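You operate a simulated robot arm through the tools that you are given. There is no shell and no other tool. Be economical: measure what you need, move in short steps, check, and stop when the job is done.

You are at the controls of a simulated robot arm. One attempt, no reset.

Task
Pull-test the hose end on the jig: pass tray at 200 N, else redo tray.
Fine: lock the clamp before the pull, hand clear of the nest; free the clamp after.

Only the result counts: the job must be done as asked and must still hold three seconds after the hand-in. Knocking over, shifting, dropping, spilling or breaking anything else fails it.

Robot
A 7-joint arm with a two-finger parallel gripper, fixed in place. Base frame: the origin is at the foot of the arm, x ahead of it, y to its left, z up; the work surface is at about z = 0.86. Lengths are in m, angles in rad, forces in N, time in s.
With the tool pointing down near the work surface it reaches from about 0.3 to 0.7 m from the base axis. Its first joint turns from -1.152 to 1.152 rad. Payload 1.57 kg.
The TCP is the grasp point between the finger pads, 0.03 m short of the fingertips. In the tool frame z runs along the fingers and y along their closing line. The gripper opens to 0.11 m. The fingers are 0.024 m wide and 0.012 m thick; the gripper's body (0.048 by 0.112 m) begins 0.078 m behind the TCP.
Orientation is told as [roll, pitch, yaw] about the base's x, y, z axes, in that order, counted from this pose: with the fingers straight down and closing along the base's y, the tool's x points along the base's -x, its y along +y and its z along -z.

Tools
- The arm moves only by the tool nudge_tool. Its argument "deltas" is a list of rows, each an object of numbers (a shift or turn left out is 0, a gripper value left out holds the last): "ax", "ay", "az": the turn, a rotation vector about the tool's x, y, z in rad; "dx", "dy", "dz": the shift along the tool's x, y, z in m; "gripper": the closure in counts, from 0 (fully open) to 255 (shut). In form: [{"ax": .., "ay": .., "az": .., "dx": .., "dy": .., "dz": .., "gripper": ..}, ...]. A call has 1 to 10 rows; each row is the pose to reach, as a shift and turn from the pose commanded when the call began, along the tool's axes at that moment. A row lasts 0.2 s, in which the tool goes at most 0.05 m and 0.15 rad; a call with a longer step from one row to the next is refused whole, and so is a gripper value outside its range. A pose out of reach is approached as far as the arm can. The call stops where the force on the tool passes 60 N (or 10 N more than at its start, if that is more) or the arm is blocked; 0.2 s more then pass. The fingers move at their own pace (about 0.108 m/s each) and stop on an object; they squeeze with about 26 N. The grip force told is the motor's: it shows also when the fingers shut on nothing. Time passes only in rows, and 0.2 s behind the last, so rows that repeat a pose let the fingers close. The reply holds the time, the measured pose of the TCP, the force on the tool along the base axes, the opening and the grip force, in the units named above and with some noise.
- Cameras (640 x 400 px; columns grow to the right, rows downward): "scene" is fixed at [0.1614, -0.3891, 1.4103]; the picture's right is [0.82, -0.58, 0.00], its down [-0.29, -0.42, -0.86] and it looks along [0.50, 0.70, -0.51] (base axes); focal length 318 px, centre (320, 200). "wrist" rides on the gripper at [-0.036, 0, -0.08] in the tool frame; the picture's right is [0.00, -1.00, 0.00], its down [0.97, 0.00, -0.24] and it looks along [0.24, 0.00, 0.97] (tool axes); focal length 218 px, centre (320, 200). There is no depth. A picture from a camera that has moved, and an enlarged one, comes with that camera's place and axes in the base frame and with its lens.
- grab_frame(camera): a new picture of that camera. The clock stands still meanwhile.
- inspect(camera, box): a new picture of the part [left, top, right, bottom] of that camera's present view, enlarged. The clock stands still meanwhile.
- finish_job(): hands the job in; it is judged then, once.

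Go step by step. Nothing tells you positions but the pictures and the camera data: compare them with the known pose of the tool, close in by small moves and look again before you grip or let go. The budget is 120 turns and 64 pictures, counting those below and the enlarged ones. Unless the task says otherwise, let go and move clear before handing in, and close with one line.

The tools are called after "Call:" by a JSON object that holds its "fn" and its "kwargs". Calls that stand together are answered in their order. nudge_tool: Moves the arm, as the interface text tells. Its arguments: {"type":"object","properties":{"deltas":{"type":"array"}},"required":["deltas"]} The other tools are called the same way: grab_frame (camera) takes a picture; inspect (camera, box) takes an enlarged picture of a part of a camera's view; finish_job () hands the job in.

At the start:

```text
t: 0.0
ee_pos: [0.424, 0.0398, 1.2689]
tcp_rot: [0.0, 0.0, 0.001]
contact_force: [-0.7, 0.5, 0.3]
finger_gap: 0.1101
grasp_force: 0.1
```

scene: 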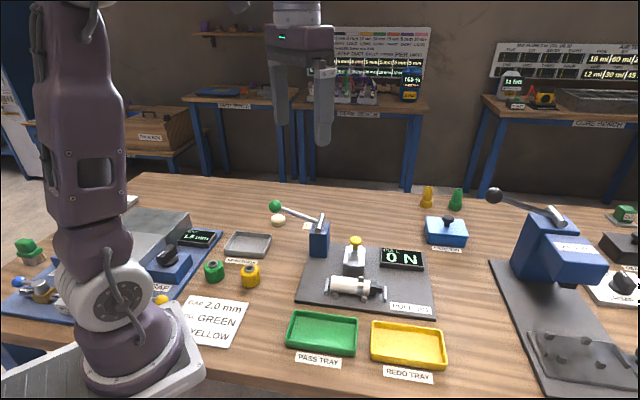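
wrist: 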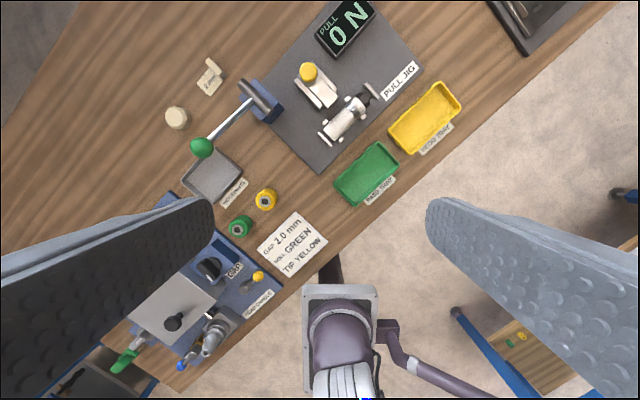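

The pull jig sits ahead of the arm with a display reading 0 N, a hose end, a yellow-knobbed clamp and a green-knobbed lever. I'll look closer at it.

Call:
{"fn": "inspect", "kwargs": {"camera": "scene", "box": [260, 190, 450, 320]}}

Call:
{"fn": "inspect", "kwargs": {"camera": "wrist", "box": [180, 0, 480, 210]}}

```text
3.08 times, centred on (355, 255) of scene
camera zoom: at [0.1614, -0.3891, 1.4103], right [0.82, -0.58, 0.0], down [-0.29, -0.42, -0.86], along [0.5, 0.7, -0.51], focal length 980 px, centre (212, 31)
```

zoom: 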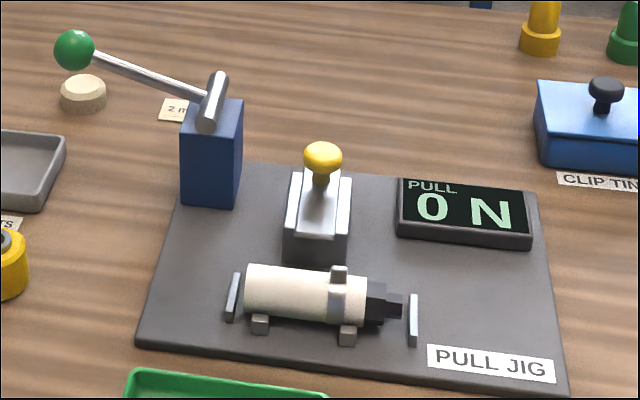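

```text
1.90 times, centred on (330, 105) of wrist
camera zoom: at [0.4609, 0.0404, 1.3488], right [0.0, -1.0, 0.0], down [-0.97, 0.0, 0.24], along [-0.24, 0.0, -0.97], focal length 416 px, centre (301, 381)
```

zoom: 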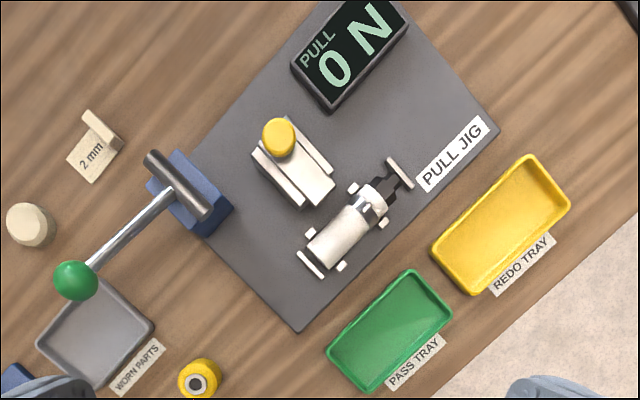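

The jig is yawed about -56°, with the hose end near (0.51, 0.0). I'll move nearer for a better view and turn to align with it.

Call:
{"fn": "nudge_tool", "kwargs": {"deltas": [{"dx": -0.02, "dz": 0.02, "az": 0.14}, {"dx": -0.04, "dz": 0.04, "az": 0.28}, {"dx": -0.06, "dz": 0.06, "az": 0.42}, {"dx": -0.08, "dz": 0.08, "az": 0.56}, {"dx": -0.1, "dz": 0.1, "az": 0.7}, {"dx": -0.1, "dz": 0.1, "az": 0.84}, {"dx": -0.1, "dz": 0.1, "az": 0.98}, {"dx": -0.1, "dz": 0.1, "az": 0.98}]}}

Call:
{"fn": "grab_frame", "kwargs": {"camera": "wrist"}}

Call:
{"fn": "inspect", "kwargs": {"camera": "scene", "box": [320, 20, 440, 110]}}

```text
t: 1.8
ee_pos: [0.5244, 0.0395, 1.1684]
tcp_rot: [0.0, -0.001, -0.982]
contact_force: [-0.3, -0.6, 0.2]
finger_gap: 0.1099
grasp_force: 0.1
```

```text
59 pictures are left
camera wrist: at [0.5451, 0.0101, 1.2489], right [-0.83, -0.56, 0.0], down [-0.54, 0.81, 0.24], along [-0.13, 0.2, -0.97], focal length 218 px, centre (320, 200)
```

wrist: 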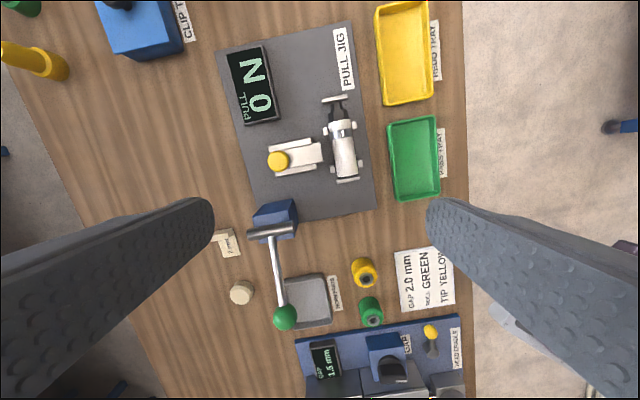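

```text
4.44 times, centred on (380, 65) of scene
camera zoom: at [0.1615, -0.3891, 1.4103], right [0.82, -0.58, 0.0], down [-0.29, -0.42, -0.86], along [0.5, 0.7, -0.51], focal length 1415 px, centre (53, 800)
```

zoom: 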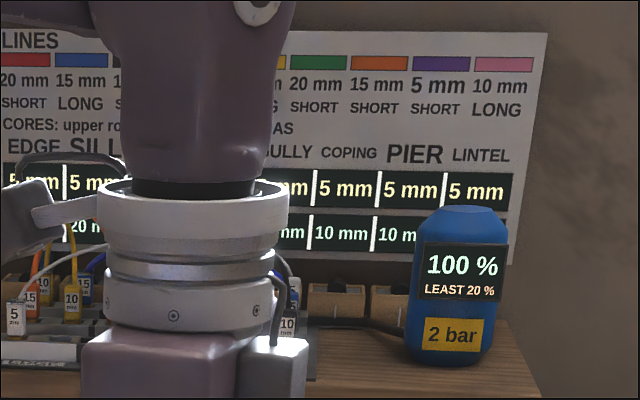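

The wall boards belong to other stations. I'll zoom on the jig with this aligned view.

Call:
{"fn": "inspect", "kwargs": {"camera": "wrist", "box": [220, 60, 400, 172]}}

Call:
{"fn": "inspect", "kwargs": {"camera": "scene", "box": [300, 225, 400, 305]}}

Call:
{"fn": "inspect", "kwargs": {"camera": "wrist", "box": [200, 180, 360, 340]}}

```text
3.56 times, centred on (310, 116) of wrist
camera zoom: at [0.5451, 0.0101, 1.2489], right [-0.83, -0.56, 0.0], down [-0.54, 0.81, 0.24], along [-0.13, 0.2, -0.97], focal length 776 px, centre (356, 499)
```

zoom: 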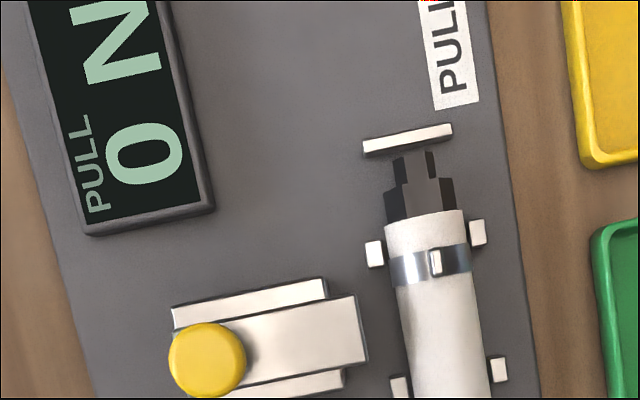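

```text
5.00 times, centred on (350, 265) of scene
camera zoom: at [0.1615, -0.3891, 1.4103], right [0.82, -0.58, 0.0], down [-0.29, -0.42, -0.86], along [0.5, 0.7, -0.51], focal length 1592 px, centre (170, -125)
```

zoom: 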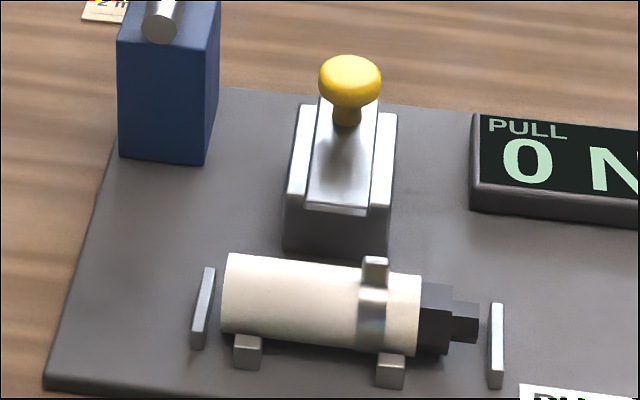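

```text
2.50 times, centred on (280, 260) of wrist
camera zoom: at [0.5451, 0.0101, 1.2489], right [-0.83, -0.56, 0.0], down [-0.54, 0.81, 0.24], along [-0.13, 0.2, -0.97], focal length 546 px, centre (420, 50)
```

zoom: 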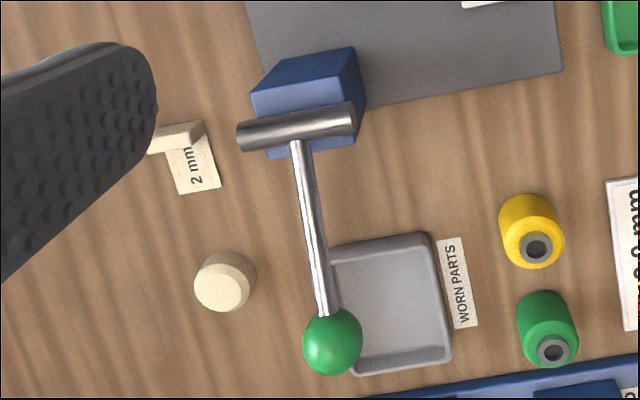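

The clamp is a slide with a yellow knob at about (0.583, 0.059, 0.935); it moves toward the hose. The jig axis is nearer -47° yaw. I'll go above the knob with fingers closing along the slide direction.

Call:
{"fn": "nudge_tool", "kwargs": {"deltas": [{"dx": -0.005, "dy": 0.02, "dz": 0.03, "az": -0.06}, {"dx": -0.01, "dy": 0.04, "dz": 0.06, "az": -0.12}, {"dx": -0.0163, "dy": 0.0596, "dz": 0.09, "az": -0.17}, {"dx": -0.0163, "dy": 0.0596, "dz": 0.12, "az": -0.17}, {"dx": -0.0163, "dy": 0.0596, "dz": 0.138, "az": -0.17}, {"dx": -0.0163, "dy": 0.0596, "dz": 0.138, "az": -0.17}]}}

Call:
{"fn": "grab_frame", "kwargs": {"camera": "wrist"}}

Call:
{"fn": "grab_frame", "kwargs": {"camera": "scene"}}

```text
t: 3.2
ee_pos: [0.5831, 0.059, 1.0312]
tcp_rot: [-0.001, 0.001, -0.81]
contact_force: [-0.6, -0.1, 0.2]
finger_gap: 0.11
grasp_force: 0.1
```

```text
54 pictures are left
camera wrist: at [0.6087, 0.0347, 1.1111], right [-0.72, -0.69, 0.0], down [-0.67, 0.7, 0.24], along [-0.17, 0.17, -0.97], focal length 218 px, centre (320, 200)
```

wrist: 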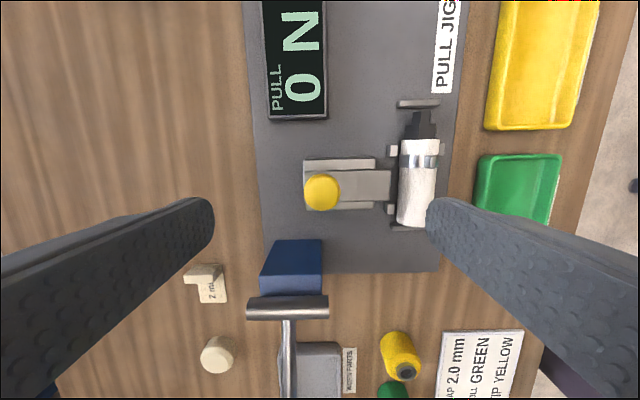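

```text
53 pictures are left
```

scene: 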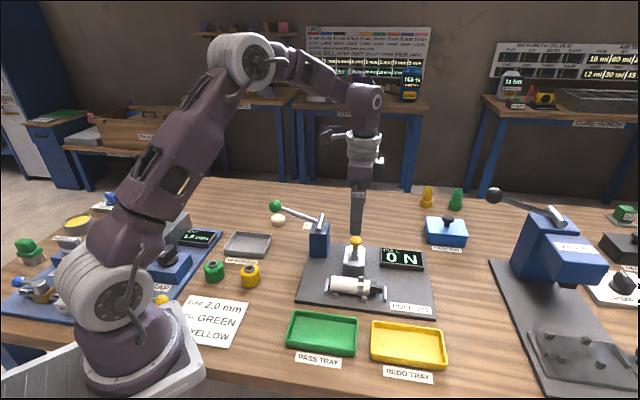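

The knob is centred under the TCP and the jig is square to the tool. I'll go down with a narrowed gap, fingertips staying above the slide top.

Call:
{"fn": "nudge_tool", "kwargs": {"deltas": [{"dz": 0.02, "gripper": 110}, {"dz": 0.04}, {"dz": 0.06}, {"dz": 0.075}, {"dz": 0.084}, {"dz": 0.084}]}}

Call:
{"fn": "inspect", "kwargs": {"camera": "scene", "box": [300, 205, 420, 305]}}

Call:
{"fn": "grab_frame", "kwargs": {"camera": "wrist"}}

```text
t: 4.6
ee_pos: [0.5833, 0.0592, 0.9462]
tcp_rot: [0.0, -0.001, -0.809]
contact_force: [0.7, 0.5, 0.5]
finger_gap: 0.0626
grasp_force: 0.1
```

```text
4.00 times, centred on (360, 255) of scene
camera zoom: at [0.1615, -0.3891, 1.4103], right [0.82, -0.58, 0.0], down [-0.29, -0.42, -0.86], along [0.5, 0.7, -0.51], focal length 1273 px, centre (160, -20)
```

zoom: 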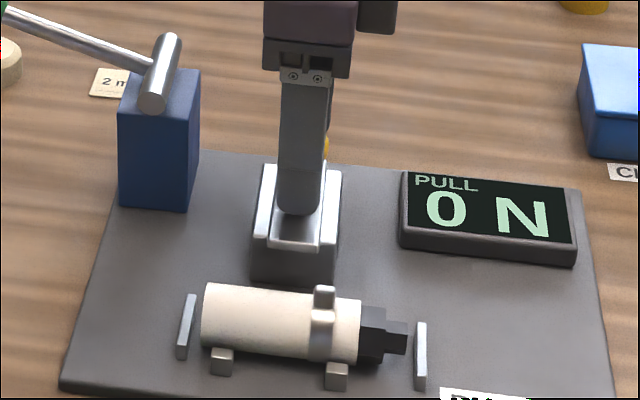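

```text
51 pictures are left
camera wrist: at [0.6088, 0.0343, 1.0265], right [-0.72, -0.69, 0.0], down [-0.67, 0.7, 0.24], along [-0.17, 0.17, -0.97], focal length 218 px, centre (320, 200)
```

wrist: 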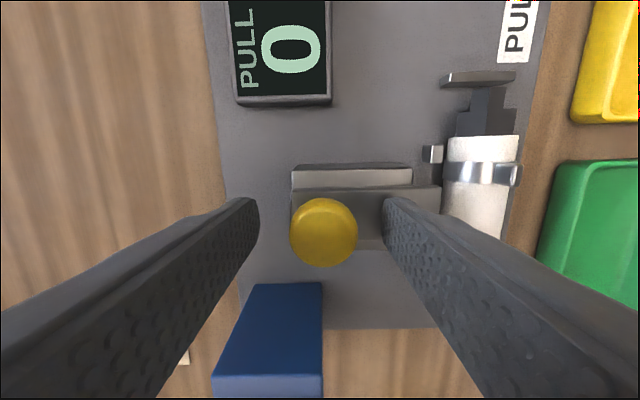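

The fingers straddle the knob. Closing on it now.

Call:
{"fn": "nudge_tool", "kwargs": {"deltas": [{"gripper": 200}, {"gripper": 200}, {"gripper": 200}]}}

```text
t: 5.4
ee_pos: [0.5824, 0.0583, 0.947]
tcp_rot: [-0.002, -0.001, -0.808]
contact_force: [-8.6, -7.6, -0.4]
finger_gap: 0.0289
grasp_force: 38.6
```

Gripped with a 29 mm gap. Now I push toward the hose in small steps.

Call:
{"fn": "nudge_tool", "kwargs": {"deltas": [{"dy": -0.004}, {"dy": -0.008}, {"dy": -0.012}, {"dy": -0.012}]}}

Call:
{"fn": "grab_frame", "kwargs": {"camera": "wrist"}}

Call:
{"fn": "inspect", "kwargs": {"camera": "scene", "box": [300, 205, 420, 305]}}

```text
t: 6.4
ee_pos: [0.5746, 0.0507, 0.9455]
tcp_rot: [0.0, 0.001, -0.809]
contact_force: [3.8, -2.5, -7.8]
finger_gap: 0.0287
grasp_force: 38.8
```

```text
50 pictures are left
camera wrist: at [0.5998, 0.0253, 1.0266], right [-0.72, -0.69, 0.0], down [-0.67, 0.7, 0.24], along [-0.17, 0.17, -0.97], focal length 218 px, centre (320, 200)
```

wrist: 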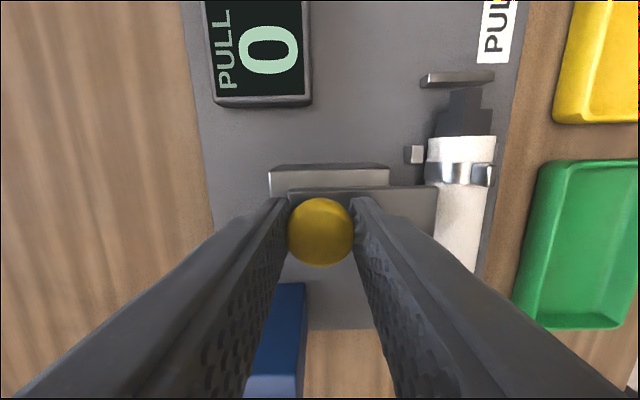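

```text
4.00 times, centred on (360, 255) of scene
camera zoom: at [0.1617, -0.3891, 1.4103], right [0.82, -0.58, 0.0], down [-0.29, -0.42, -0.86], along [0.5, 0.7, -0.51], focal length 1273 px, centre (160, -20)
```

zoom: 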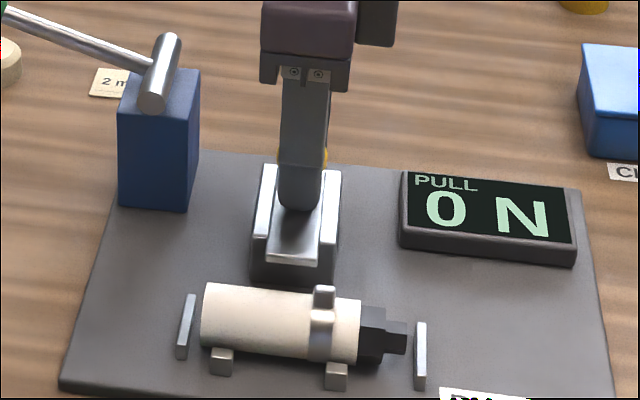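

The slide follows freely. Continuing toward its stop.

Call:
{"fn": "nudge_tool", "kwargs": {"deltas": [{"dy": -0.005}, {"dy": -0.01}, {"dy": -0.015}, {"dy": -0.015}]}}

Call:
{"fn": "inspect", "kwargs": {"camera": "scene", "box": [300, 205, 420, 305]}}

```text
t: 7.4
ee_pos: [0.5644, 0.0398, 0.9472]
tcp_rot: [0.0, 0.0, -0.811]
contact_force: [5.8, -5.1, -7.3]
finger_gap: 0.0288
grasp_force: 38.2
```

```text
4.00 times, centred on (360, 255) of scene
camera zoom: at [0.1617, -0.3892, 1.4102], right [0.82, -0.58, 0.0], down [-0.29, -0.42, -0.86], along [0.5, 0.7, -0.51], focal length 1273 px, centre (160, -20)
```

zoom: 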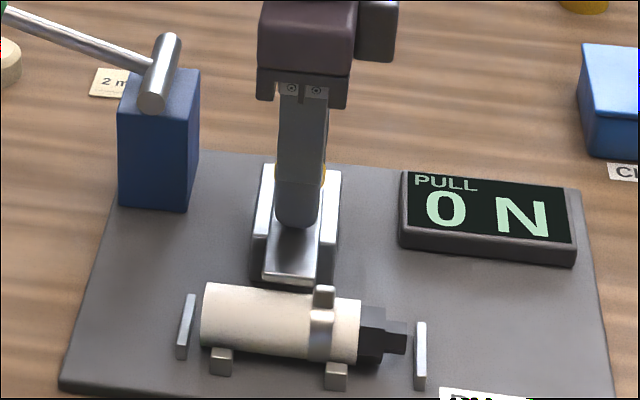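

Still moving freely, with slight side load; I continue with a tiny correction.

Call:
{"fn": "nudge_tool", "kwargs": {"deltas": [{"dy": -0.005, "dx": -0.001}, {"dy": -0.01, "dx": -0.001}, {"dy": -0.015, "dx": -0.0015}, {"dy": -0.015, "dx": -0.0015}]}}

Call:
{"fn": "inspect", "kwargs": {"camera": "scene", "box": [300, 205, 420, 305]}}

```text
t: 8.4
ee_pos: [0.5541, 0.0286, 0.9477]
tcp_rot: [0.001, 0.002, -0.809]
contact_force: [-2.1, 2.2, 0.4]
finger_gap: 0.0291
grasp_force: 38.8
```

```text
4.00 times, centred on (360, 255) of scene
camera zoom: at [0.1614, -0.389, 1.4103], right [0.82, -0.58, 0.0], down [-0.29, -0.42, -0.86], along [0.5, 0.7, -0.51], focal length 1273 px, centre (160, -20)
```

zoom: 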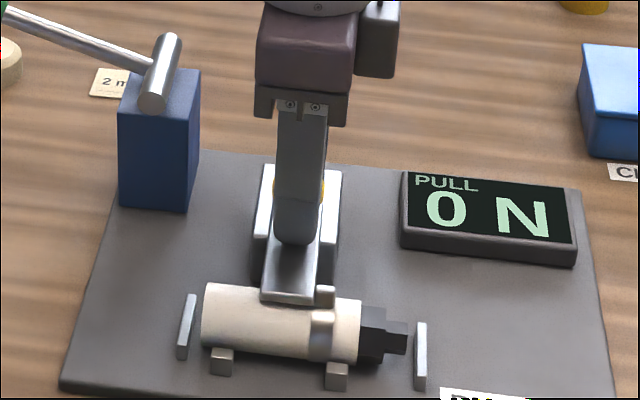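

The slide is now passing over the top of the hose. Continuing until it stops.

Call:
{"fn": "nudge_tool", "kwargs": {"deltas": [{"dy": -0.003}, {"dy": -0.006}, {"dy": -0.009}, {"dy": -0.012}, {"dy": -0.012}]}}

Call:
{"fn": "inspect", "kwargs": {"camera": "scene", "box": [300, 205, 420, 305]}}

Call:
{"fn": "grab_frame", "kwargs": {"camera": "wrist"}}

```text
t: 9.7
ee_pos: [0.5499, 0.0252, 0.9468]
tcp_rot: [0.018, -0.004, -0.806]
contact_force: [12.1, 5.9, -14.7]
finger_gap: 0.0289
grasp_force: 38.6
stopped in row 5: the force on the tool passed its limit (the readings are from after the stop); the commanded pose is now the measured one
```

```text
4.00 times, centred on (360, 255) of scene
camera zoom: at [0.1619, -0.3889, 1.4103], right [0.82, -0.58, 0.0], down [-0.29, -0.42, -0.86], along [0.5, 0.7, -0.51], focal length 1273 px, centre (160, -20)
```

zoom: 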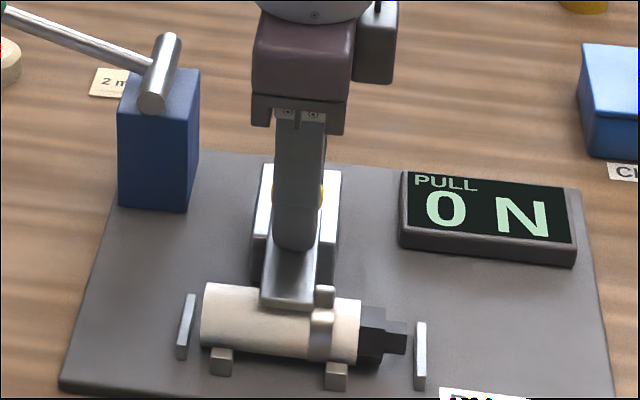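

```text
45 pictures are left
camera wrist: at [0.5742, 0.0004, 1.0269], right [-0.72, -0.69, -0.02], down [-0.68, 0.7, 0.24], along [-0.15, 0.18, -0.97], focal length 218 px, centre (320, 200)
```

wrist: 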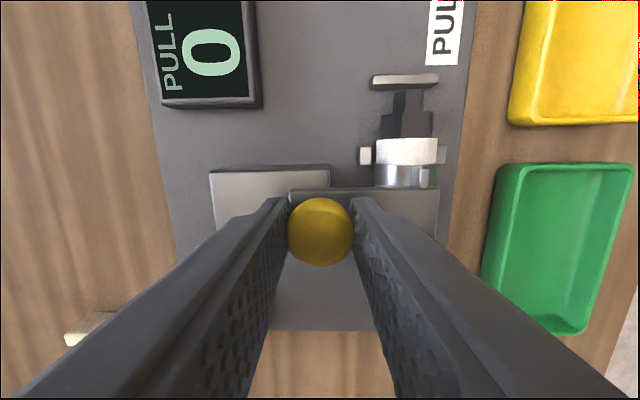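

The slide hit its stop after about 46 mm, covering the hose. I'll open, rise and check that it stays.

Call:
{"fn": "nudge_tool", "kwargs": {"deltas": [{"gripper": 110}, {"gripper": 110}, {"dz": -0.03}, {"dz": -0.07}, {"dz": -0.11}, {"dz": -0.15}, {"dz": -0.15}]}}

Call:
{"fn": "inspect", "kwargs": {"camera": "scene", "box": [260, 190, 420, 310]}}

Call:
{"fn": "grab_frame", "kwargs": {"camera": "wrist"}}

```text
t: 11.3
ee_pos: [0.5461, 0.0227, 1.0974]
tcp_rot: [0.014, -0.004, -0.808]
contact_force: [0.2, 0.7, 1.0]
finger_gap: 0.0625
grasp_force: 0.1
```

```text
3.33 times, centred on (340, 250) of scene
camera zoom: at [0.1614, -0.3891, 1.4103], right [0.82, -0.58, 0.0], down [-0.29, -0.42, -0.86], along [0.5, 0.7, -0.51], focal length 1061 px, centre (253, 33)
```

zoom: 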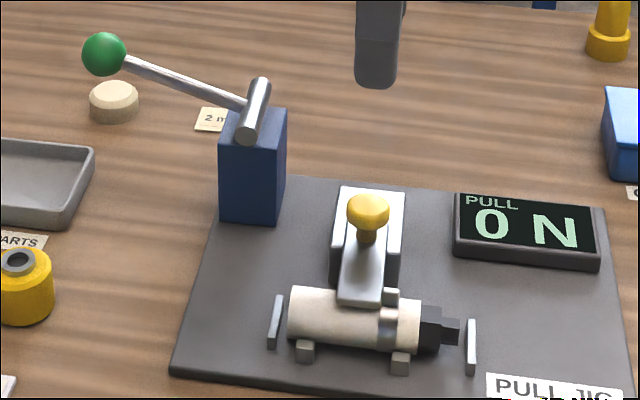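

```text
43 pictures are left
camera wrist: at [0.5709, -0.0026, 1.1778], right [-0.72, -0.69, -0.01], down [-0.67, 0.7, 0.24], along [-0.15, 0.18, -0.97], focal length 218 px, centre (320, 200)
```

wrist: 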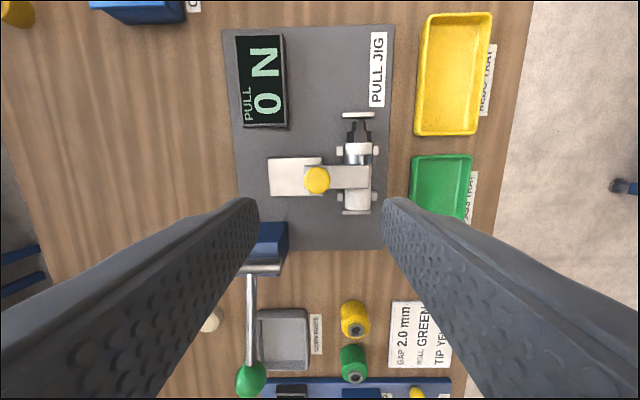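

The clamp is holding over the hose. The lever ball is at about (0.457, 0.225, 0.996) with its pivot at (0.537, 0.143, 0.959). I'll go above the ball with the fingers shut.

Call:
{"fn": "nudge_tool", "kwargs": {"deltas": [{"dx": 0.035, "dy": 0.0125, "gripper": 255}, {"dx": 0.07, "dy": 0.025}, {"dx": 0.105, "dy": 0.0376}, {"dx": 0.14, "dy": 0.05}, {"dx": 0.175, "dy": 0.063}, {"dx": 0.209, "dy": 0.0752}, {"dx": 0.209, "dy": 0.0752}]}}

Call:
{"fn": "grab_frame", "kwargs": {"camera": "wrist"}}

Call:
{"fn": "inspect", "kwargs": {"camera": "scene", "box": [220, 160, 380, 280]}}

```text
t: 12.9
ee_pos: [0.4565, 0.2254, 1.097]
tcp_rot: [0.015, -0.004, -0.807]
contact_force: [-0.1, 0.1, 0.7]
finger_gap: 0.0001
grasp_force: 21.7
```

```text
42 pictures are left
camera wrist: at [0.4813, 0.2017, 1.1775], right [-0.72, -0.69, -0.01], down [-0.67, 0.7, 0.24], along [-0.15, 0.18, -0.97], focal length 218 px, centre (320, 200)
```

wrist: 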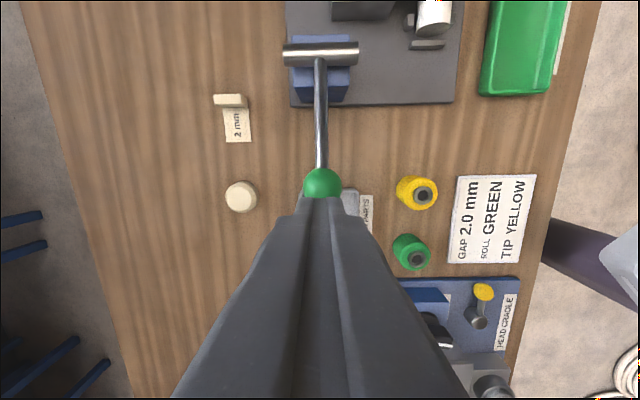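

```text
3.33 times, centred on (300, 220) of scene
camera zoom: at [0.1615, -0.3891, 1.4103], right [0.82, -0.58, 0.0], down [-0.29, -0.42, -0.86], along [0.5, 0.7, -0.51], focal length 1061 px, centre (387, 133)
```

zoom: 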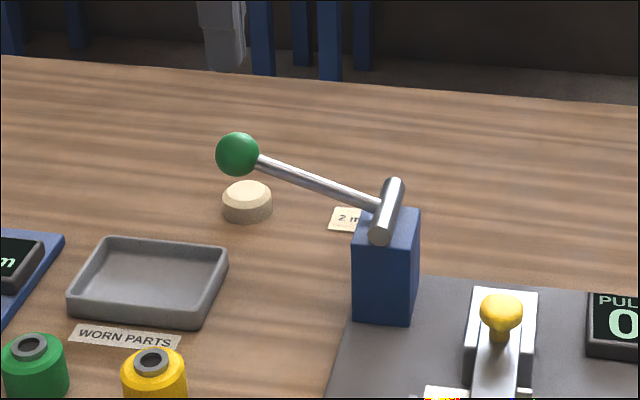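

The ball is centred under the shut fingertips. I'll go down to touch it and press a little, watching the display.

Call:
{"fn": "nudge_tool", "kwargs": {"deltas": [{"dx": -0.003, "dz": 0.02}, {"dx": -0.003, "dz": 0.04}, {"dx": -0.003, "dz": 0.05}, {"dx": -0.003, "dz": 0.057}, {"dx": -0.003, "dz": 0.063}, {"dx": -0.003, "dz": 0.068}, {"dx": -0.003, "dz": 0.068}]}}

Call:
{"fn": "grab_frame", "kwargs": {"camera": "scene"}}

```text
t: 14.5
ee_pos: [0.4605, 0.2245, 1.0288]
tcp_rot: [0.015, -0.005, -0.808]
contact_force: [-1.8, 1.0, 5.3]
finger_gap: 0.0001
grasp_force: 21.2
```

```text
40 pictures are left
```

scene: 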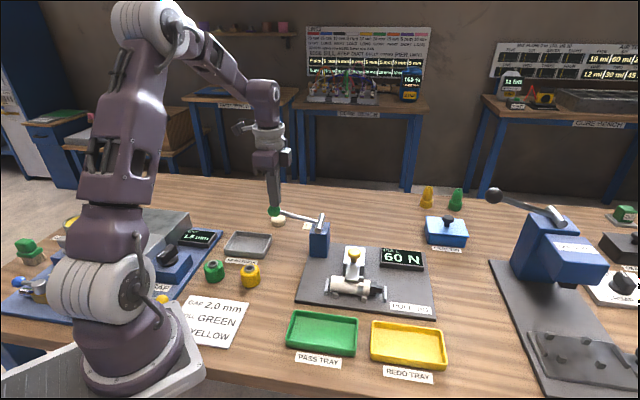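

The lever moves down easily and the display shows 60 N. Pressing on.

Call:
{"fn": "nudge_tool", "kwargs": {"deltas": [{"dz": 0.006}, {"dz": 0.012}, {"dz": 0.018}, {"dz": 0.018}]}}

Call:
{"fn": "inspect", "kwargs": {"camera": "scene", "box": [250, 190, 450, 310]}}

```text
t: 15.5
ee_pos: [0.4604, 0.2244, 1.0109]
tcp_rot: [0.012, -0.004, -0.806]
contact_force: [-1.9, 2.7, 6.9]
finger_gap: 0.0
grasp_force: 21.5
```

```text
3.20 times, centred on (350, 250) of scene
camera zoom: at [0.1613, -0.389, 1.4103], right [0.82, -0.58, 0.0], down [-0.29, -0.42, -0.86], along [0.5, 0.7, -0.51], focal length 1019 px, centre (224, 40)
```

zoom: 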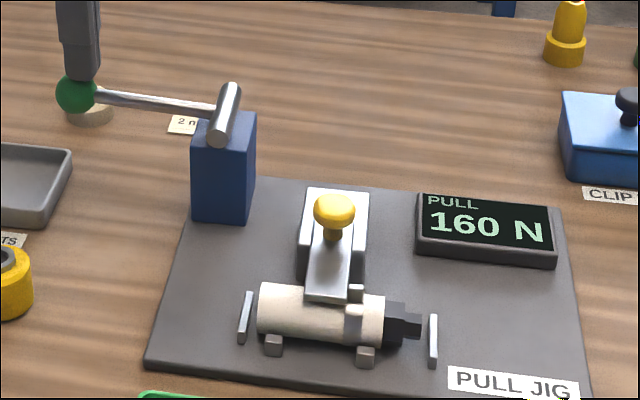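

160 N so far. Small steps toward 200 N.

Call:
{"fn": "nudge_tool", "kwargs": {"deltas": [{"dz": 0.002}, {"dz": 0.004}, {"dz": 0.004}]}}

Call:
{"fn": "inspect", "kwargs": {"camera": "scene", "box": [320, 230, 440, 310]}}

```text
t: 16.3
ee_pos: [0.4605, 0.2251, 1.0082]
tcp_rot: [0.014, -0.004, -0.808]
contact_force: [-4.6, 1.5, 6.5]
finger_gap: 0.0
grasp_force: 21.3
```

```text
5.00 times, centred on (380, 270) of scene
camera zoom: at [0.1612, -0.3891, 1.4103], right [0.82, -0.58, 0.0], down [-0.29, -0.42, -0.86], along [0.5, 0.7, -0.51], focal length 1592 px, centre (20, -150)
```

zoom: 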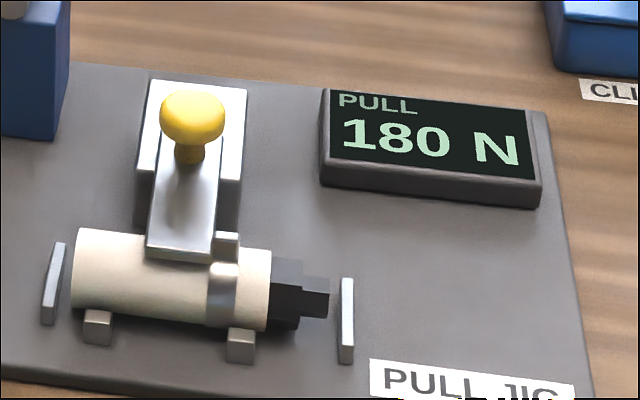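

Call:
{"fn": "nudge_tool", "kwargs": {"deltas": [{"dz": 0.002}, {"dz": 0.004}, {"dz": 0.004}]}}

Call:
{"fn": "inspect", "kwargs": {"camera": "scene", "box": [320, 230, 440, 310]}}

```text
t: 17.1
ee_pos: [0.4603, 0.2248, 1.0037]
tcp_rot: [0.014, -0.004, -0.806]
contact_force: [-2.2, 2.3, 7.2]
finger_gap: 0.0
grasp_force: 21.4
```

```text
5.00 times, centred on (380, 270) of scene
camera zoom: at [0.1613, -0.3891, 1.4103], right [0.82, -0.58, 0.0], down [-0.29, -0.42, -0.86], along [0.5, 0.7, -0.51], focal length 1592 px, centre (20, -150)
```

zoom: 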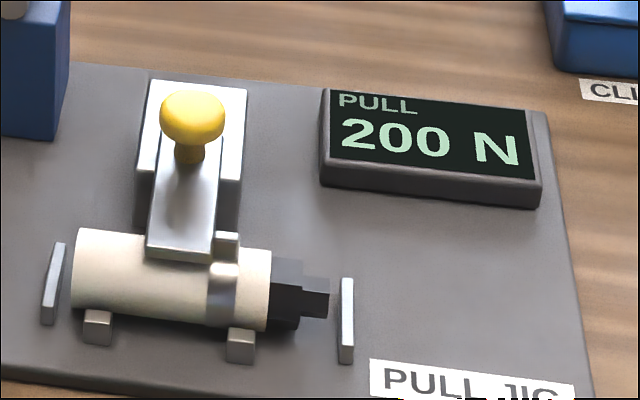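

The display reads 200 N and the hose has not moved. I'll hold a moment with a hair more press to see that it stands.

Call:
{"fn": "nudge_tool", "kwargs": {"deltas": [{"dz": 0.0015}, {"dz": 0.003}, {"dz": 0.003}, {"dz": 0.003}, {"dz": 0.003}, {"dz": 0.003}]}}

Call:
{"fn": "inspect", "kwargs": {"camera": "scene", "box": [320, 230, 440, 310]}}

```text
t: 18.5
ee_pos: [0.4592, 0.2257, 0.9997]
tcp_rot: [0.014, -0.003, -0.806]
contact_force: [-1.8, 1.8, 7.5]
finger_gap: 0.0
grasp_force: 21.3
```

```text
5.00 times, centred on (380, 270) of scene
camera zoom: at [0.1613, -0.3891, 1.4103], right [0.82, -0.58, 0.0], down [-0.29, -0.42, -0.86], along [0.5, 0.7, -0.51], focal length 1592 px, centre (20, -150)
```

zoom: 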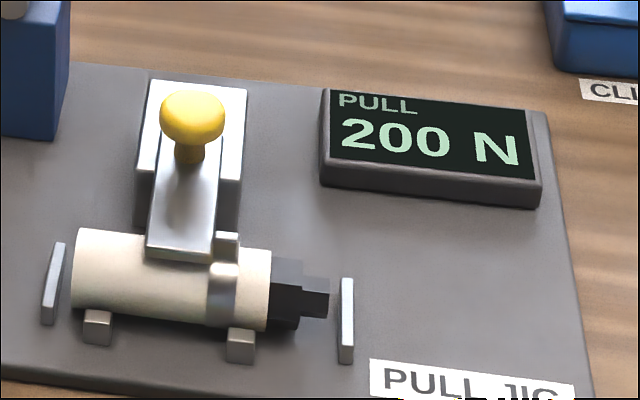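

200 N holds, so the hose end passes. I'll rise off the lever and see whether it returns.

Call:
{"fn": "nudge_tool", "kwargs": {"deltas": [{"dz": -0.015}, {"dz": -0.03}, {"dz": -0.045}, {"dz": -0.065}, {"dz": -0.085}, {"dz": -0.1}, {"dz": -0.1}]}}

Call:
{"fn": "inspect", "kwargs": {"camera": "scene", "box": [250, 190, 450, 310]}}

```text
t: 20.1
ee_pos: [0.4586, 0.2235, 1.1002]
tcp_rot: [0.014, -0.002, -0.806]
contact_force: [-0.1, 0.0, 0.1]
finger_gap: 0.0001
grasp_force: 20.8
```

```text
3.20 times, centred on (350, 250) of scene
camera zoom: at [0.1614, -0.3891, 1.4103], right [0.82, -0.58, 0.0], down [-0.29, -0.42, -0.86], along [0.5, 0.7, -0.51], focal length 1019 px, centre (224, 40)
```

zoom: 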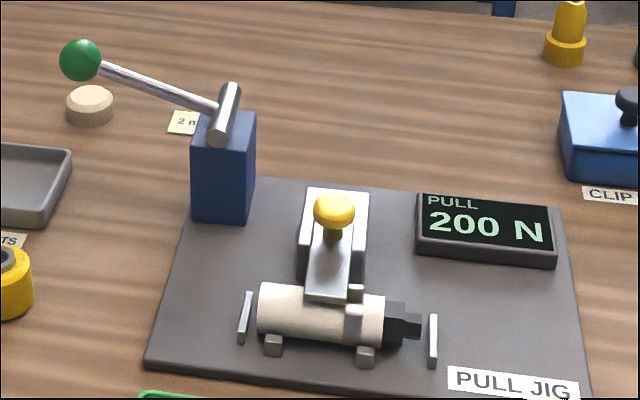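

The lever sprang back and the display keeps 200 N. Back to the clamp knob to free it.

Call:
{"fn": "nudge_tool", "kwargs": {"deltas": [{"dx": -0.035, "dy": -0.012}, {"dx": -0.07, "dy": -0.024, "ax": 0.005, "ay": -0.005}, {"dx": -0.105, "dy": -0.036, "ax": 0.0097, "ay": -0.0101}, {"dx": -0.14, "dy": -0.048, "ax": 0.0097, "ay": -0.0101, "gripper": 110}, {"dx": -0.175, "dy": -0.06, "ax": 0.0097, "ay": -0.0101}, {"dx": -0.2065, "dy": -0.071, "ax": 0.0097, "ay": -0.0101}, {"dx": -0.2065, "dy": -0.071, "dz": 0.04, "ax": 0.0097, "ay": -0.0101}, {"dx": -0.2065, "dy": -0.071, "dz": 0.07, "ax": 0.0097, "ay": -0.0101}, {"dx": -0.2065, "dy": -0.071, "dz": 0.07, "ax": 0.0097, "ay": -0.0101}]}}

Call:
{"fn": "grab_frame", "kwargs": {"camera": "wrist"}}

```text
t: 22.1
ee_pos: [0.5521, 0.0262, 1.0306]
tcp_rot: [0.004, -0.014, -0.806]
contact_force: [0.2, -0.3, -0.4]
finger_gap: 0.0627
grasp_force: 0.0
```

```text
34 pictures are left
camera wrist: at [0.5757, 0.0018, 1.1111], right [-0.72, -0.69, 0.0], down [-0.67, 0.7, 0.23], along [-0.15, 0.17, -0.97], focal length 218 px, centre (320, 200)
```

wrist: 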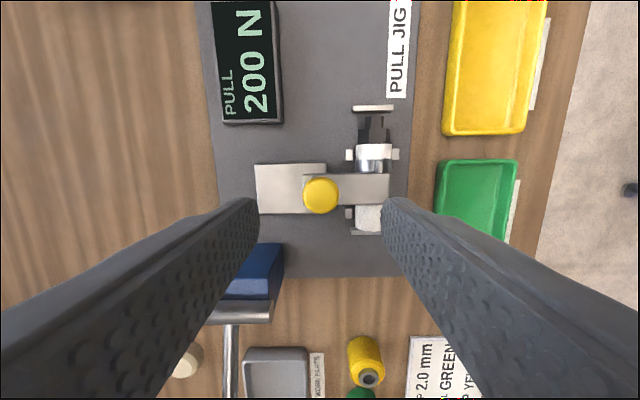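

Knob centred. Going down and gripping it.

Call:
{"fn": "nudge_tool", "kwargs": {"deltas": [{"dz": 0.03, "ax": 0.0101, "ay": 0.0097}, {"dz": 0.06, "ax": 0.0101, "ay": 0.0097}, {"dz": 0.075, "ax": 0.0101, "ay": 0.0097}, {"dz": 0.083, "ax": 0.0101, "ay": 0.0097}, {"dz": 0.083, "ax": 0.0101, "ay": 0.0097}, {"dz": 0.083, "ax": 0.0101, "ay": 0.0097, "gripper": 200}, {"dz": 0.083, "ax": 0.0101, "ay": 0.0097}, {"dz": 0.083, "ax": 0.0101, "ay": 0.0097}]}}

```text
t: 23.9
ee_pos: [0.5521, 0.0256, 0.9466]
tcp_rot: [-0.007, -0.004, -0.806]
contact_force: [0.8, -1.3, -4.1]
finger_gap: 0.0289
grasp_force: 38.6
```

Gripped. Sliding the clamp back to its free position.

Call:
{"fn": "nudge_tool", "kwargs": {"deltas": [{"dy": 0.008, "dx": 0.0004}, {"dy": 0.016, "dx": 0.0008}, {"dy": 0.024, "dx": 0.0012}, {"dy": 0.032, "dx": 0.0016}, {"dy": 0.04, "dx": 0.002}, {"dy": 0.044, "dx": 0.0023}, {"dy": 0.047, "dx": 0.0024}, {"dy": 0.047, "dx": 0.0024}]}}

Call:
{"fn": "inspect", "kwargs": {"camera": "scene", "box": [300, 205, 420, 305]}}

```text
t: 25.7
ee_pos: [0.584, 0.0568, 0.9471]
tcp_rot: [-0.01, -0.004, -0.807]
contact_force: [-2.8, -25.1, -4.0]
finger_gap: 0.0289
grasp_force: 39.4
```

```text
4.00 times, centred on (360, 255) of scene
camera zoom: at [0.1614, -0.3897, 1.4101], right [0.82, -0.58, 0.0], down [-0.29, -0.42, -0.86], along [0.5, 0.7, -0.51], focal length 1273 px, centre (160, -20)
```

zoom: 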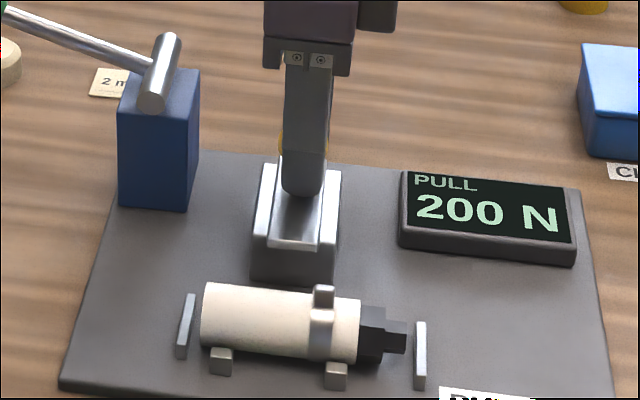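

The clamp is fully back against its stop. I'll let go, rise and move above the hose.

Call:
{"fn": "nudge_tool", "kwargs": {"deltas": [{"dy": -0.001, "gripper": 110}, {"dy": -0.001, "gripper": 110}, {"dy": -0.001, "dz": -0.03}, {"dy": -0.001, "dz": -0.07}, {"dy": -0.03, "dz": -0.1}, {"dy": -0.06, "dz": -0.12}, {"dy": -0.094, "dz": -0.12}, {"dy": -0.094, "dz": -0.12}]}}

Call:
{"fn": "grab_frame", "kwargs": {"camera": "wrist"}}

Call:
{"fn": "inspect", "kwargs": {"camera": "scene", "box": [300, 225, 420, 305]}}

```text
t: 27.5
ee_pos: [0.5155, -0.0039, 1.0671]
tcp_rot: [-0.008, -0.003, -0.805]
contact_force: [0.8, 1.1, -0.5]
finger_gap: 0.0626
grasp_force: 0.0
```

```text
32 pictures are left
camera wrist: at [0.5416, -0.0287, 1.1476], right [-0.72, -0.69, 0.01], down [-0.67, 0.7, 0.24], along [-0.17, 0.17, -0.97], focal length 218 px, centre (320, 200)
```

wrist: 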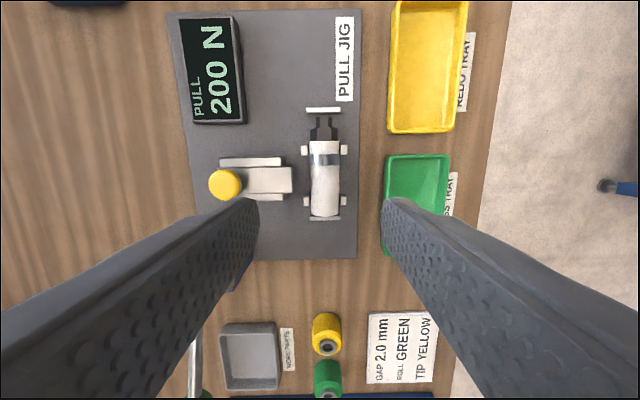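

```text
5.00 times, centred on (360, 265) of scene
camera zoom: at [0.1614, -0.3891, 1.4103], right [0.82, -0.58, 0.0], down [-0.29, -0.42, -0.86], along [0.5, 0.7, -0.51], focal length 1592 px, centre (120, -125)
```

zoom: 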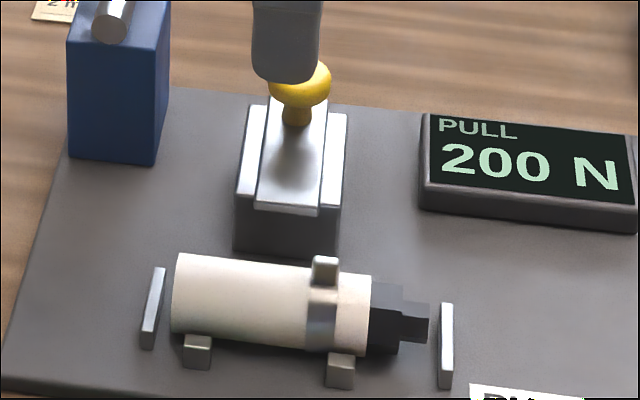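

The hose is held between two pairs of posts, its axis about 6 mm off in the closing direction, centre height about 0.889. I'll level the tool, shift over it and go halfway down for a check.

Call:
{"fn": "nudge_tool", "kwargs": {"deltas": [{"dy": -0.006, "dx": 0.001, "dz": 0.03, "ax": -0.008, "ay": 0.003, "gripper": 150}, {"dy": -0.006, "dx": 0.001, "dz": 0.06, "ax": -0.008, "ay": 0.003}, {"dy": -0.006, "dx": 0.001, "dz": 0.095, "ax": -0.008, "ay": 0.003}, {"dy": -0.006, "dx": 0.001, "dz": 0.095, "ax": -0.008, "ay": 0.003}]}}

Call:
{"fn": "grab_frame", "kwargs": {"camera": "wrist"}}

Call:
{"fn": "inspect", "kwargs": {"camera": "wrist", "box": [240, 80, 400, 240]}}

```text
t: 28.5
ee_pos: [0.5102, -0.0085, 0.9719]
tcp_rot: [0.003, 0.001, -0.808]
contact_force: [0.5, 0.3, -0.6]
finger_gap: 0.0454
grasp_force: 0.0
```

```text
30 pictures are left
camera wrist: at [0.536, -0.033, 1.052], right [-0.72, -0.69, 0.0], down [-0.67, 0.7, 0.24], along [-0.16, 0.17, -0.97], focal length 218 px, centre (320, 200)
```

wrist: 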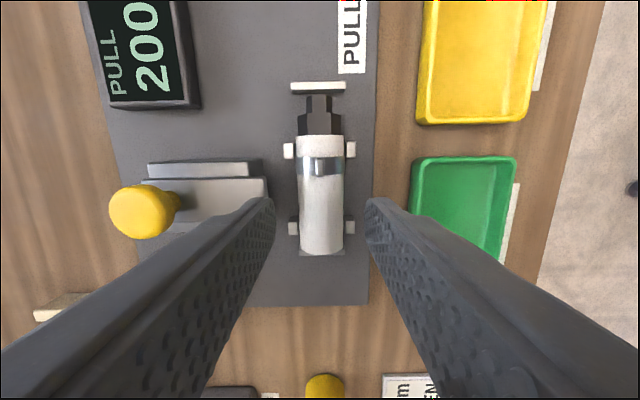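

```text
2.50 times, centred on (320, 160) of wrist
camera zoom: at [0.536, -0.033, 1.052], right [-0.72, -0.69, 0.0], down [-0.67, 0.7, 0.24], along [-0.16, 0.17, -0.97], focal length 546 px, centre (320, 300)
```

zoom: 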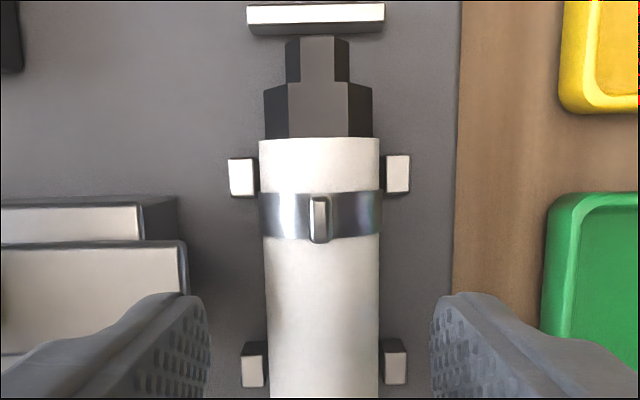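

Aligned within 1 mm, but the clamp slide leaves little room for the finger, so I narrow the gap to 40 mm and go down between the posts.

Call:
{"fn": "nudge_tool", "kwargs": {"deltas": [{"dx": 0.002, "gripper": 163}, {"dx": 0.002, "dz": 0.015}, {"dx": 0.002, "dz": 0.027}, {"dx": 0.002, "dz": 0.038}, {"dx": 0.002, "dz": 0.046}, {"dx": 0.002, "dz": 0.046}]}}

Call:
{"fn": "grab_frame", "kwargs": {"camera": "wrist"}}

Call:
{"fn": "inspect", "kwargs": {"camera": "scene", "box": [300, 225, 420, 305]}}

```text
t: 29.9
ee_pos: [0.5106, -0.0065, 0.9242]
tcp_rot: [0.002, -0.002, -0.808]
contact_force: [0.1, 0.6, 0.3]
finger_gap: 0.0397
grasp_force: 0.1
```

```text
28 pictures are left
camera wrist: at [0.5353, -0.0315, 1.0057], right [-0.72, -0.69, 0.0], down [-0.67, 0.7, 0.24], along [-0.16, 0.17, -0.97], focal length 218 px, centre (320, 200)
```

wrist: 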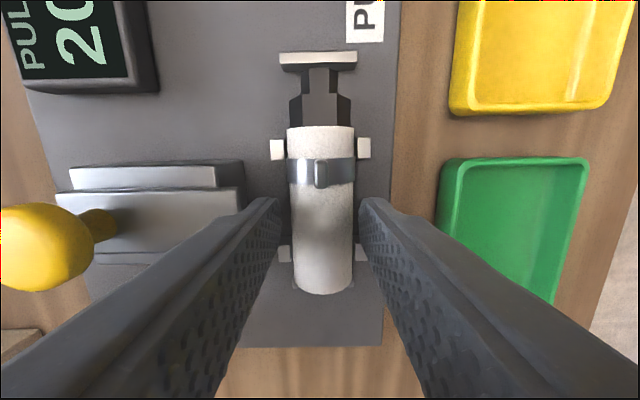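

```text
5.00 times, centred on (360, 265) of scene
camera zoom: at [0.1615, -0.3891, 1.4103], right [0.82, -0.58, 0.0], down [-0.29, -0.42, -0.86], along [0.5, 0.7, -0.51], focal length 1592 px, centre (120, -125)
```

zoom: 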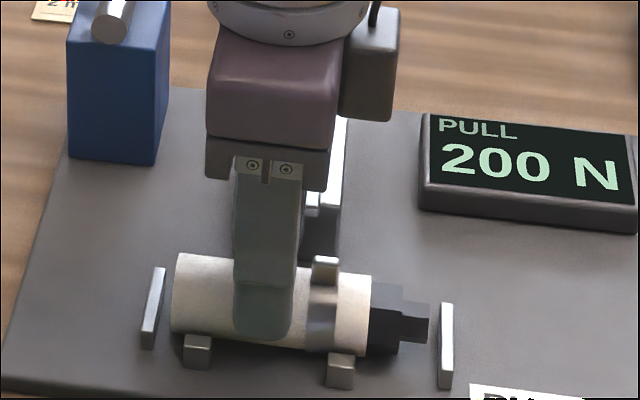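

Clear on both sides. Final descent and grip.

Call:
{"fn": "nudge_tool", "kwargs": {"deltas": [{"dz": 0.008}, {"dz": 0.016}, {"dz": 0.016}, {"dz": 0.016, "gripper": 255}, {"dz": 0.016}, {"dz": 0.016}]}}

```text
t: 31.3
ee_pos: [0.5096, -0.0077, 0.9099]
tcp_rot: [0.001, -0.001, -0.806]
contact_force: [-0.2, -0.9, 0.0]
finger_gap: 0.0345
grasp_force: 25.4
```

Gripped at 34.5 mm, as expected for the hose. Lifting slowly straight up.

Call:
{"fn": "nudge_tool", "kwargs": {"deltas": [{"dz": -0.008}, {"dz": -0.02}, {"dz": -0.035}, {"dz": -0.055}, {"dz": -0.08}, {"dz": -0.1}, {"dz": -0.1}]}}

Call:
{"fn": "grab_frame", "kwargs": {"camera": "wrist"}}

Call:
{"fn": "grab_frame", "kwargs": {"camera": "scene"}}

```text
t: 32.9
ee_pos: [0.5106, -0.0073, 1.01]
tcp_rot: [0.003, -0.002, -0.806]
contact_force: [0.2, -0.8, -0.6]
finger_gap: 0.0346
grasp_force: 26.0
```

```text
26 pictures are left
camera wrist: at [0.5357, -0.0313, 1.091], right [-0.72, -0.69, 0.0], down [-0.67, 0.7, 0.24], along [-0.16, 0.17, -0.97], focal length 218 px, centre (320, 200)
```

wrist: 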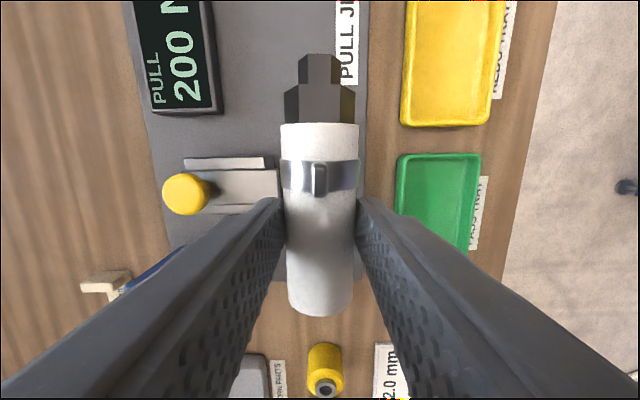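

```text
25 pictures are left
```

scene: 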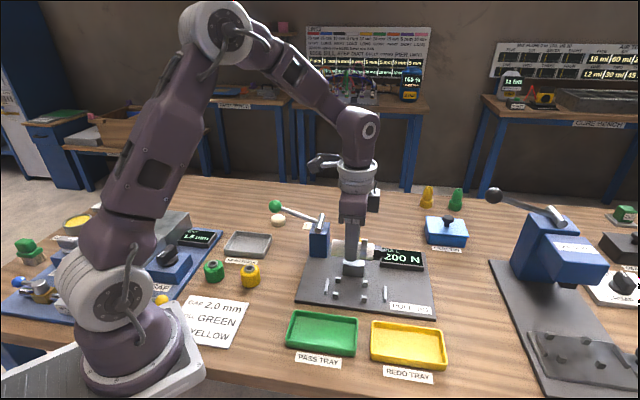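

The hose is held level, the rest undisturbed. I'll measure the pass tray before moving over it.

Call:
{"fn": "inspect", "kwargs": {"camera": "scene", "box": [270, 295, 390, 375]}}

```text
5.00 times, centred on (330, 335) of scene
camera zoom: at [0.1615, -0.3891, 1.4103], right [0.82, -0.58, 0.0], down [-0.29, -0.42, -0.86], along [0.5, 0.7, -0.51], focal length 1592 px, centre (270, -475)
```

zoom: 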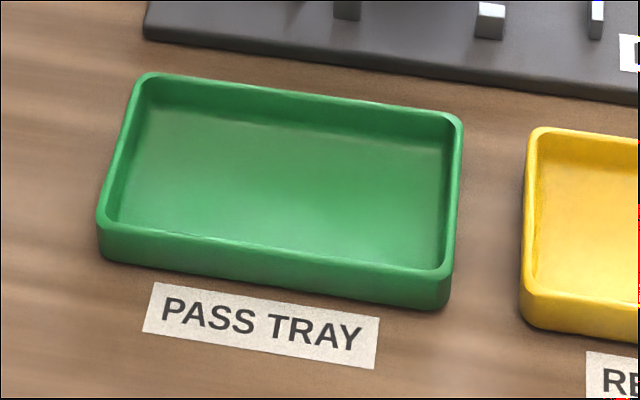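

The tray is centred near (0.40, -0.062), about 131 × 70 mm outside, yaw about -44°. The hose (109 mm long) has its middle about 17 mm toward the tip from the TCP. Moving above the tray.

Call:
{"fn": "nudge_tool", "kwargs": {"deltas": [{"dx": 0.018, "dy": -0.0393, "az": -0.01}, {"dx": 0.036, "dy": -0.0787, "az": -0.02}, {"dx": 0.054, "dy": -0.118, "az": -0.03}, {"dx": 0.054, "dy": -0.118, "az": -0.03}]}}

Call:
{"fn": "grab_frame", "kwargs": {"camera": "wrist"}}

Call:
{"fn": "inspect", "kwargs": {"camera": "scene", "box": [250, 255, 410, 375]}}

```text
t: 33.9
ee_pos: [0.3866, -0.0486, 1.011]
tcp_rot: [0.001, -0.001, -0.777]
contact_force: [-0.1, -0.5, -1.3]
finger_gap: 0.0343
grasp_force: 26.3
```

```text
23 pictures are left
camera wrist: at [0.4122, -0.0729, 1.0908], right [-0.7, -0.71, 0.0], down [-0.69, 0.68, 0.24], along [-0.17, 0.17, -0.97], focal length 218 px, centre (320, 200)
```

wrist: 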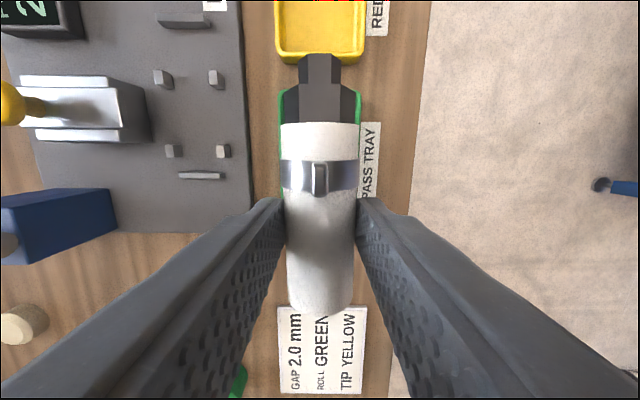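

```text
3.33 times, centred on (330, 315) of scene
camera zoom: at [0.1614, -0.3891, 1.4103], right [0.82, -0.58, 0.0], down [-0.29, -0.42, -0.86], along [0.5, 0.7, -0.51], focal length 1061 px, centre (287, -183)
```

zoom: 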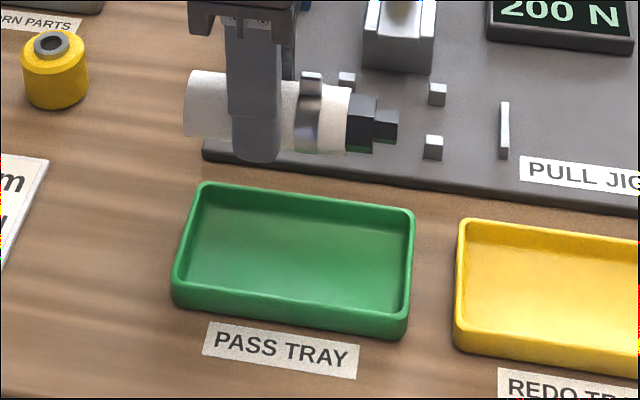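

The tray is centred under the hose in both directions. Lowering to just above the rim for a check.

Call:
{"fn": "nudge_tool", "kwargs": {"deltas": [{"dx": -0.0015, "dz": 0.03}, {"dx": -0.0015, "dz": 0.06}, {"dx": -0.0015, "dz": 0.08}, {"dx": -0.0015, "dz": 0.09}, {"dx": -0.0015, "dz": 0.09}]}}

Call:
{"fn": "inspect", "kwargs": {"camera": "scene", "box": [270, 285, 390, 375]}}

Call:
{"fn": "grab_frame", "kwargs": {"camera": "wrist"}}

```text
t: 35.1
ee_pos: [0.3882, -0.0494, 0.9206]
tcp_rot: [0.001, -0.003, -0.776]
contact_force: [-0.1, -0.2, -1.4]
finger_gap: 0.0342
grasp_force: 25.9
```

```text
4.44 times, centred on (330, 330) of scene
camera zoom: at [0.1615, -0.3891, 1.4103], right [0.82, -0.58, 0.0], down [-0.29, -0.42, -0.86], along [0.5, 0.7, -0.51], focal length 1415 px, centre (276, -378)
```

zoom: 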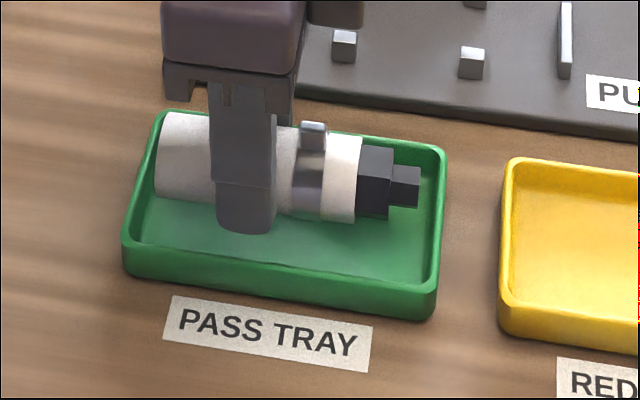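

```text
20 pictures are left
camera wrist: at [0.4147, -0.0744, 1.0003], right [-0.7, -0.71, 0.0], down [-0.69, 0.68, 0.24], along [-0.17, 0.17, -0.97], focal length 218 px, centre (320, 200)
```

wrist: 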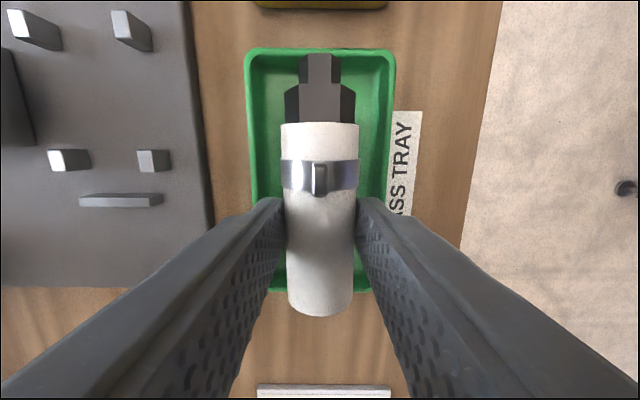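

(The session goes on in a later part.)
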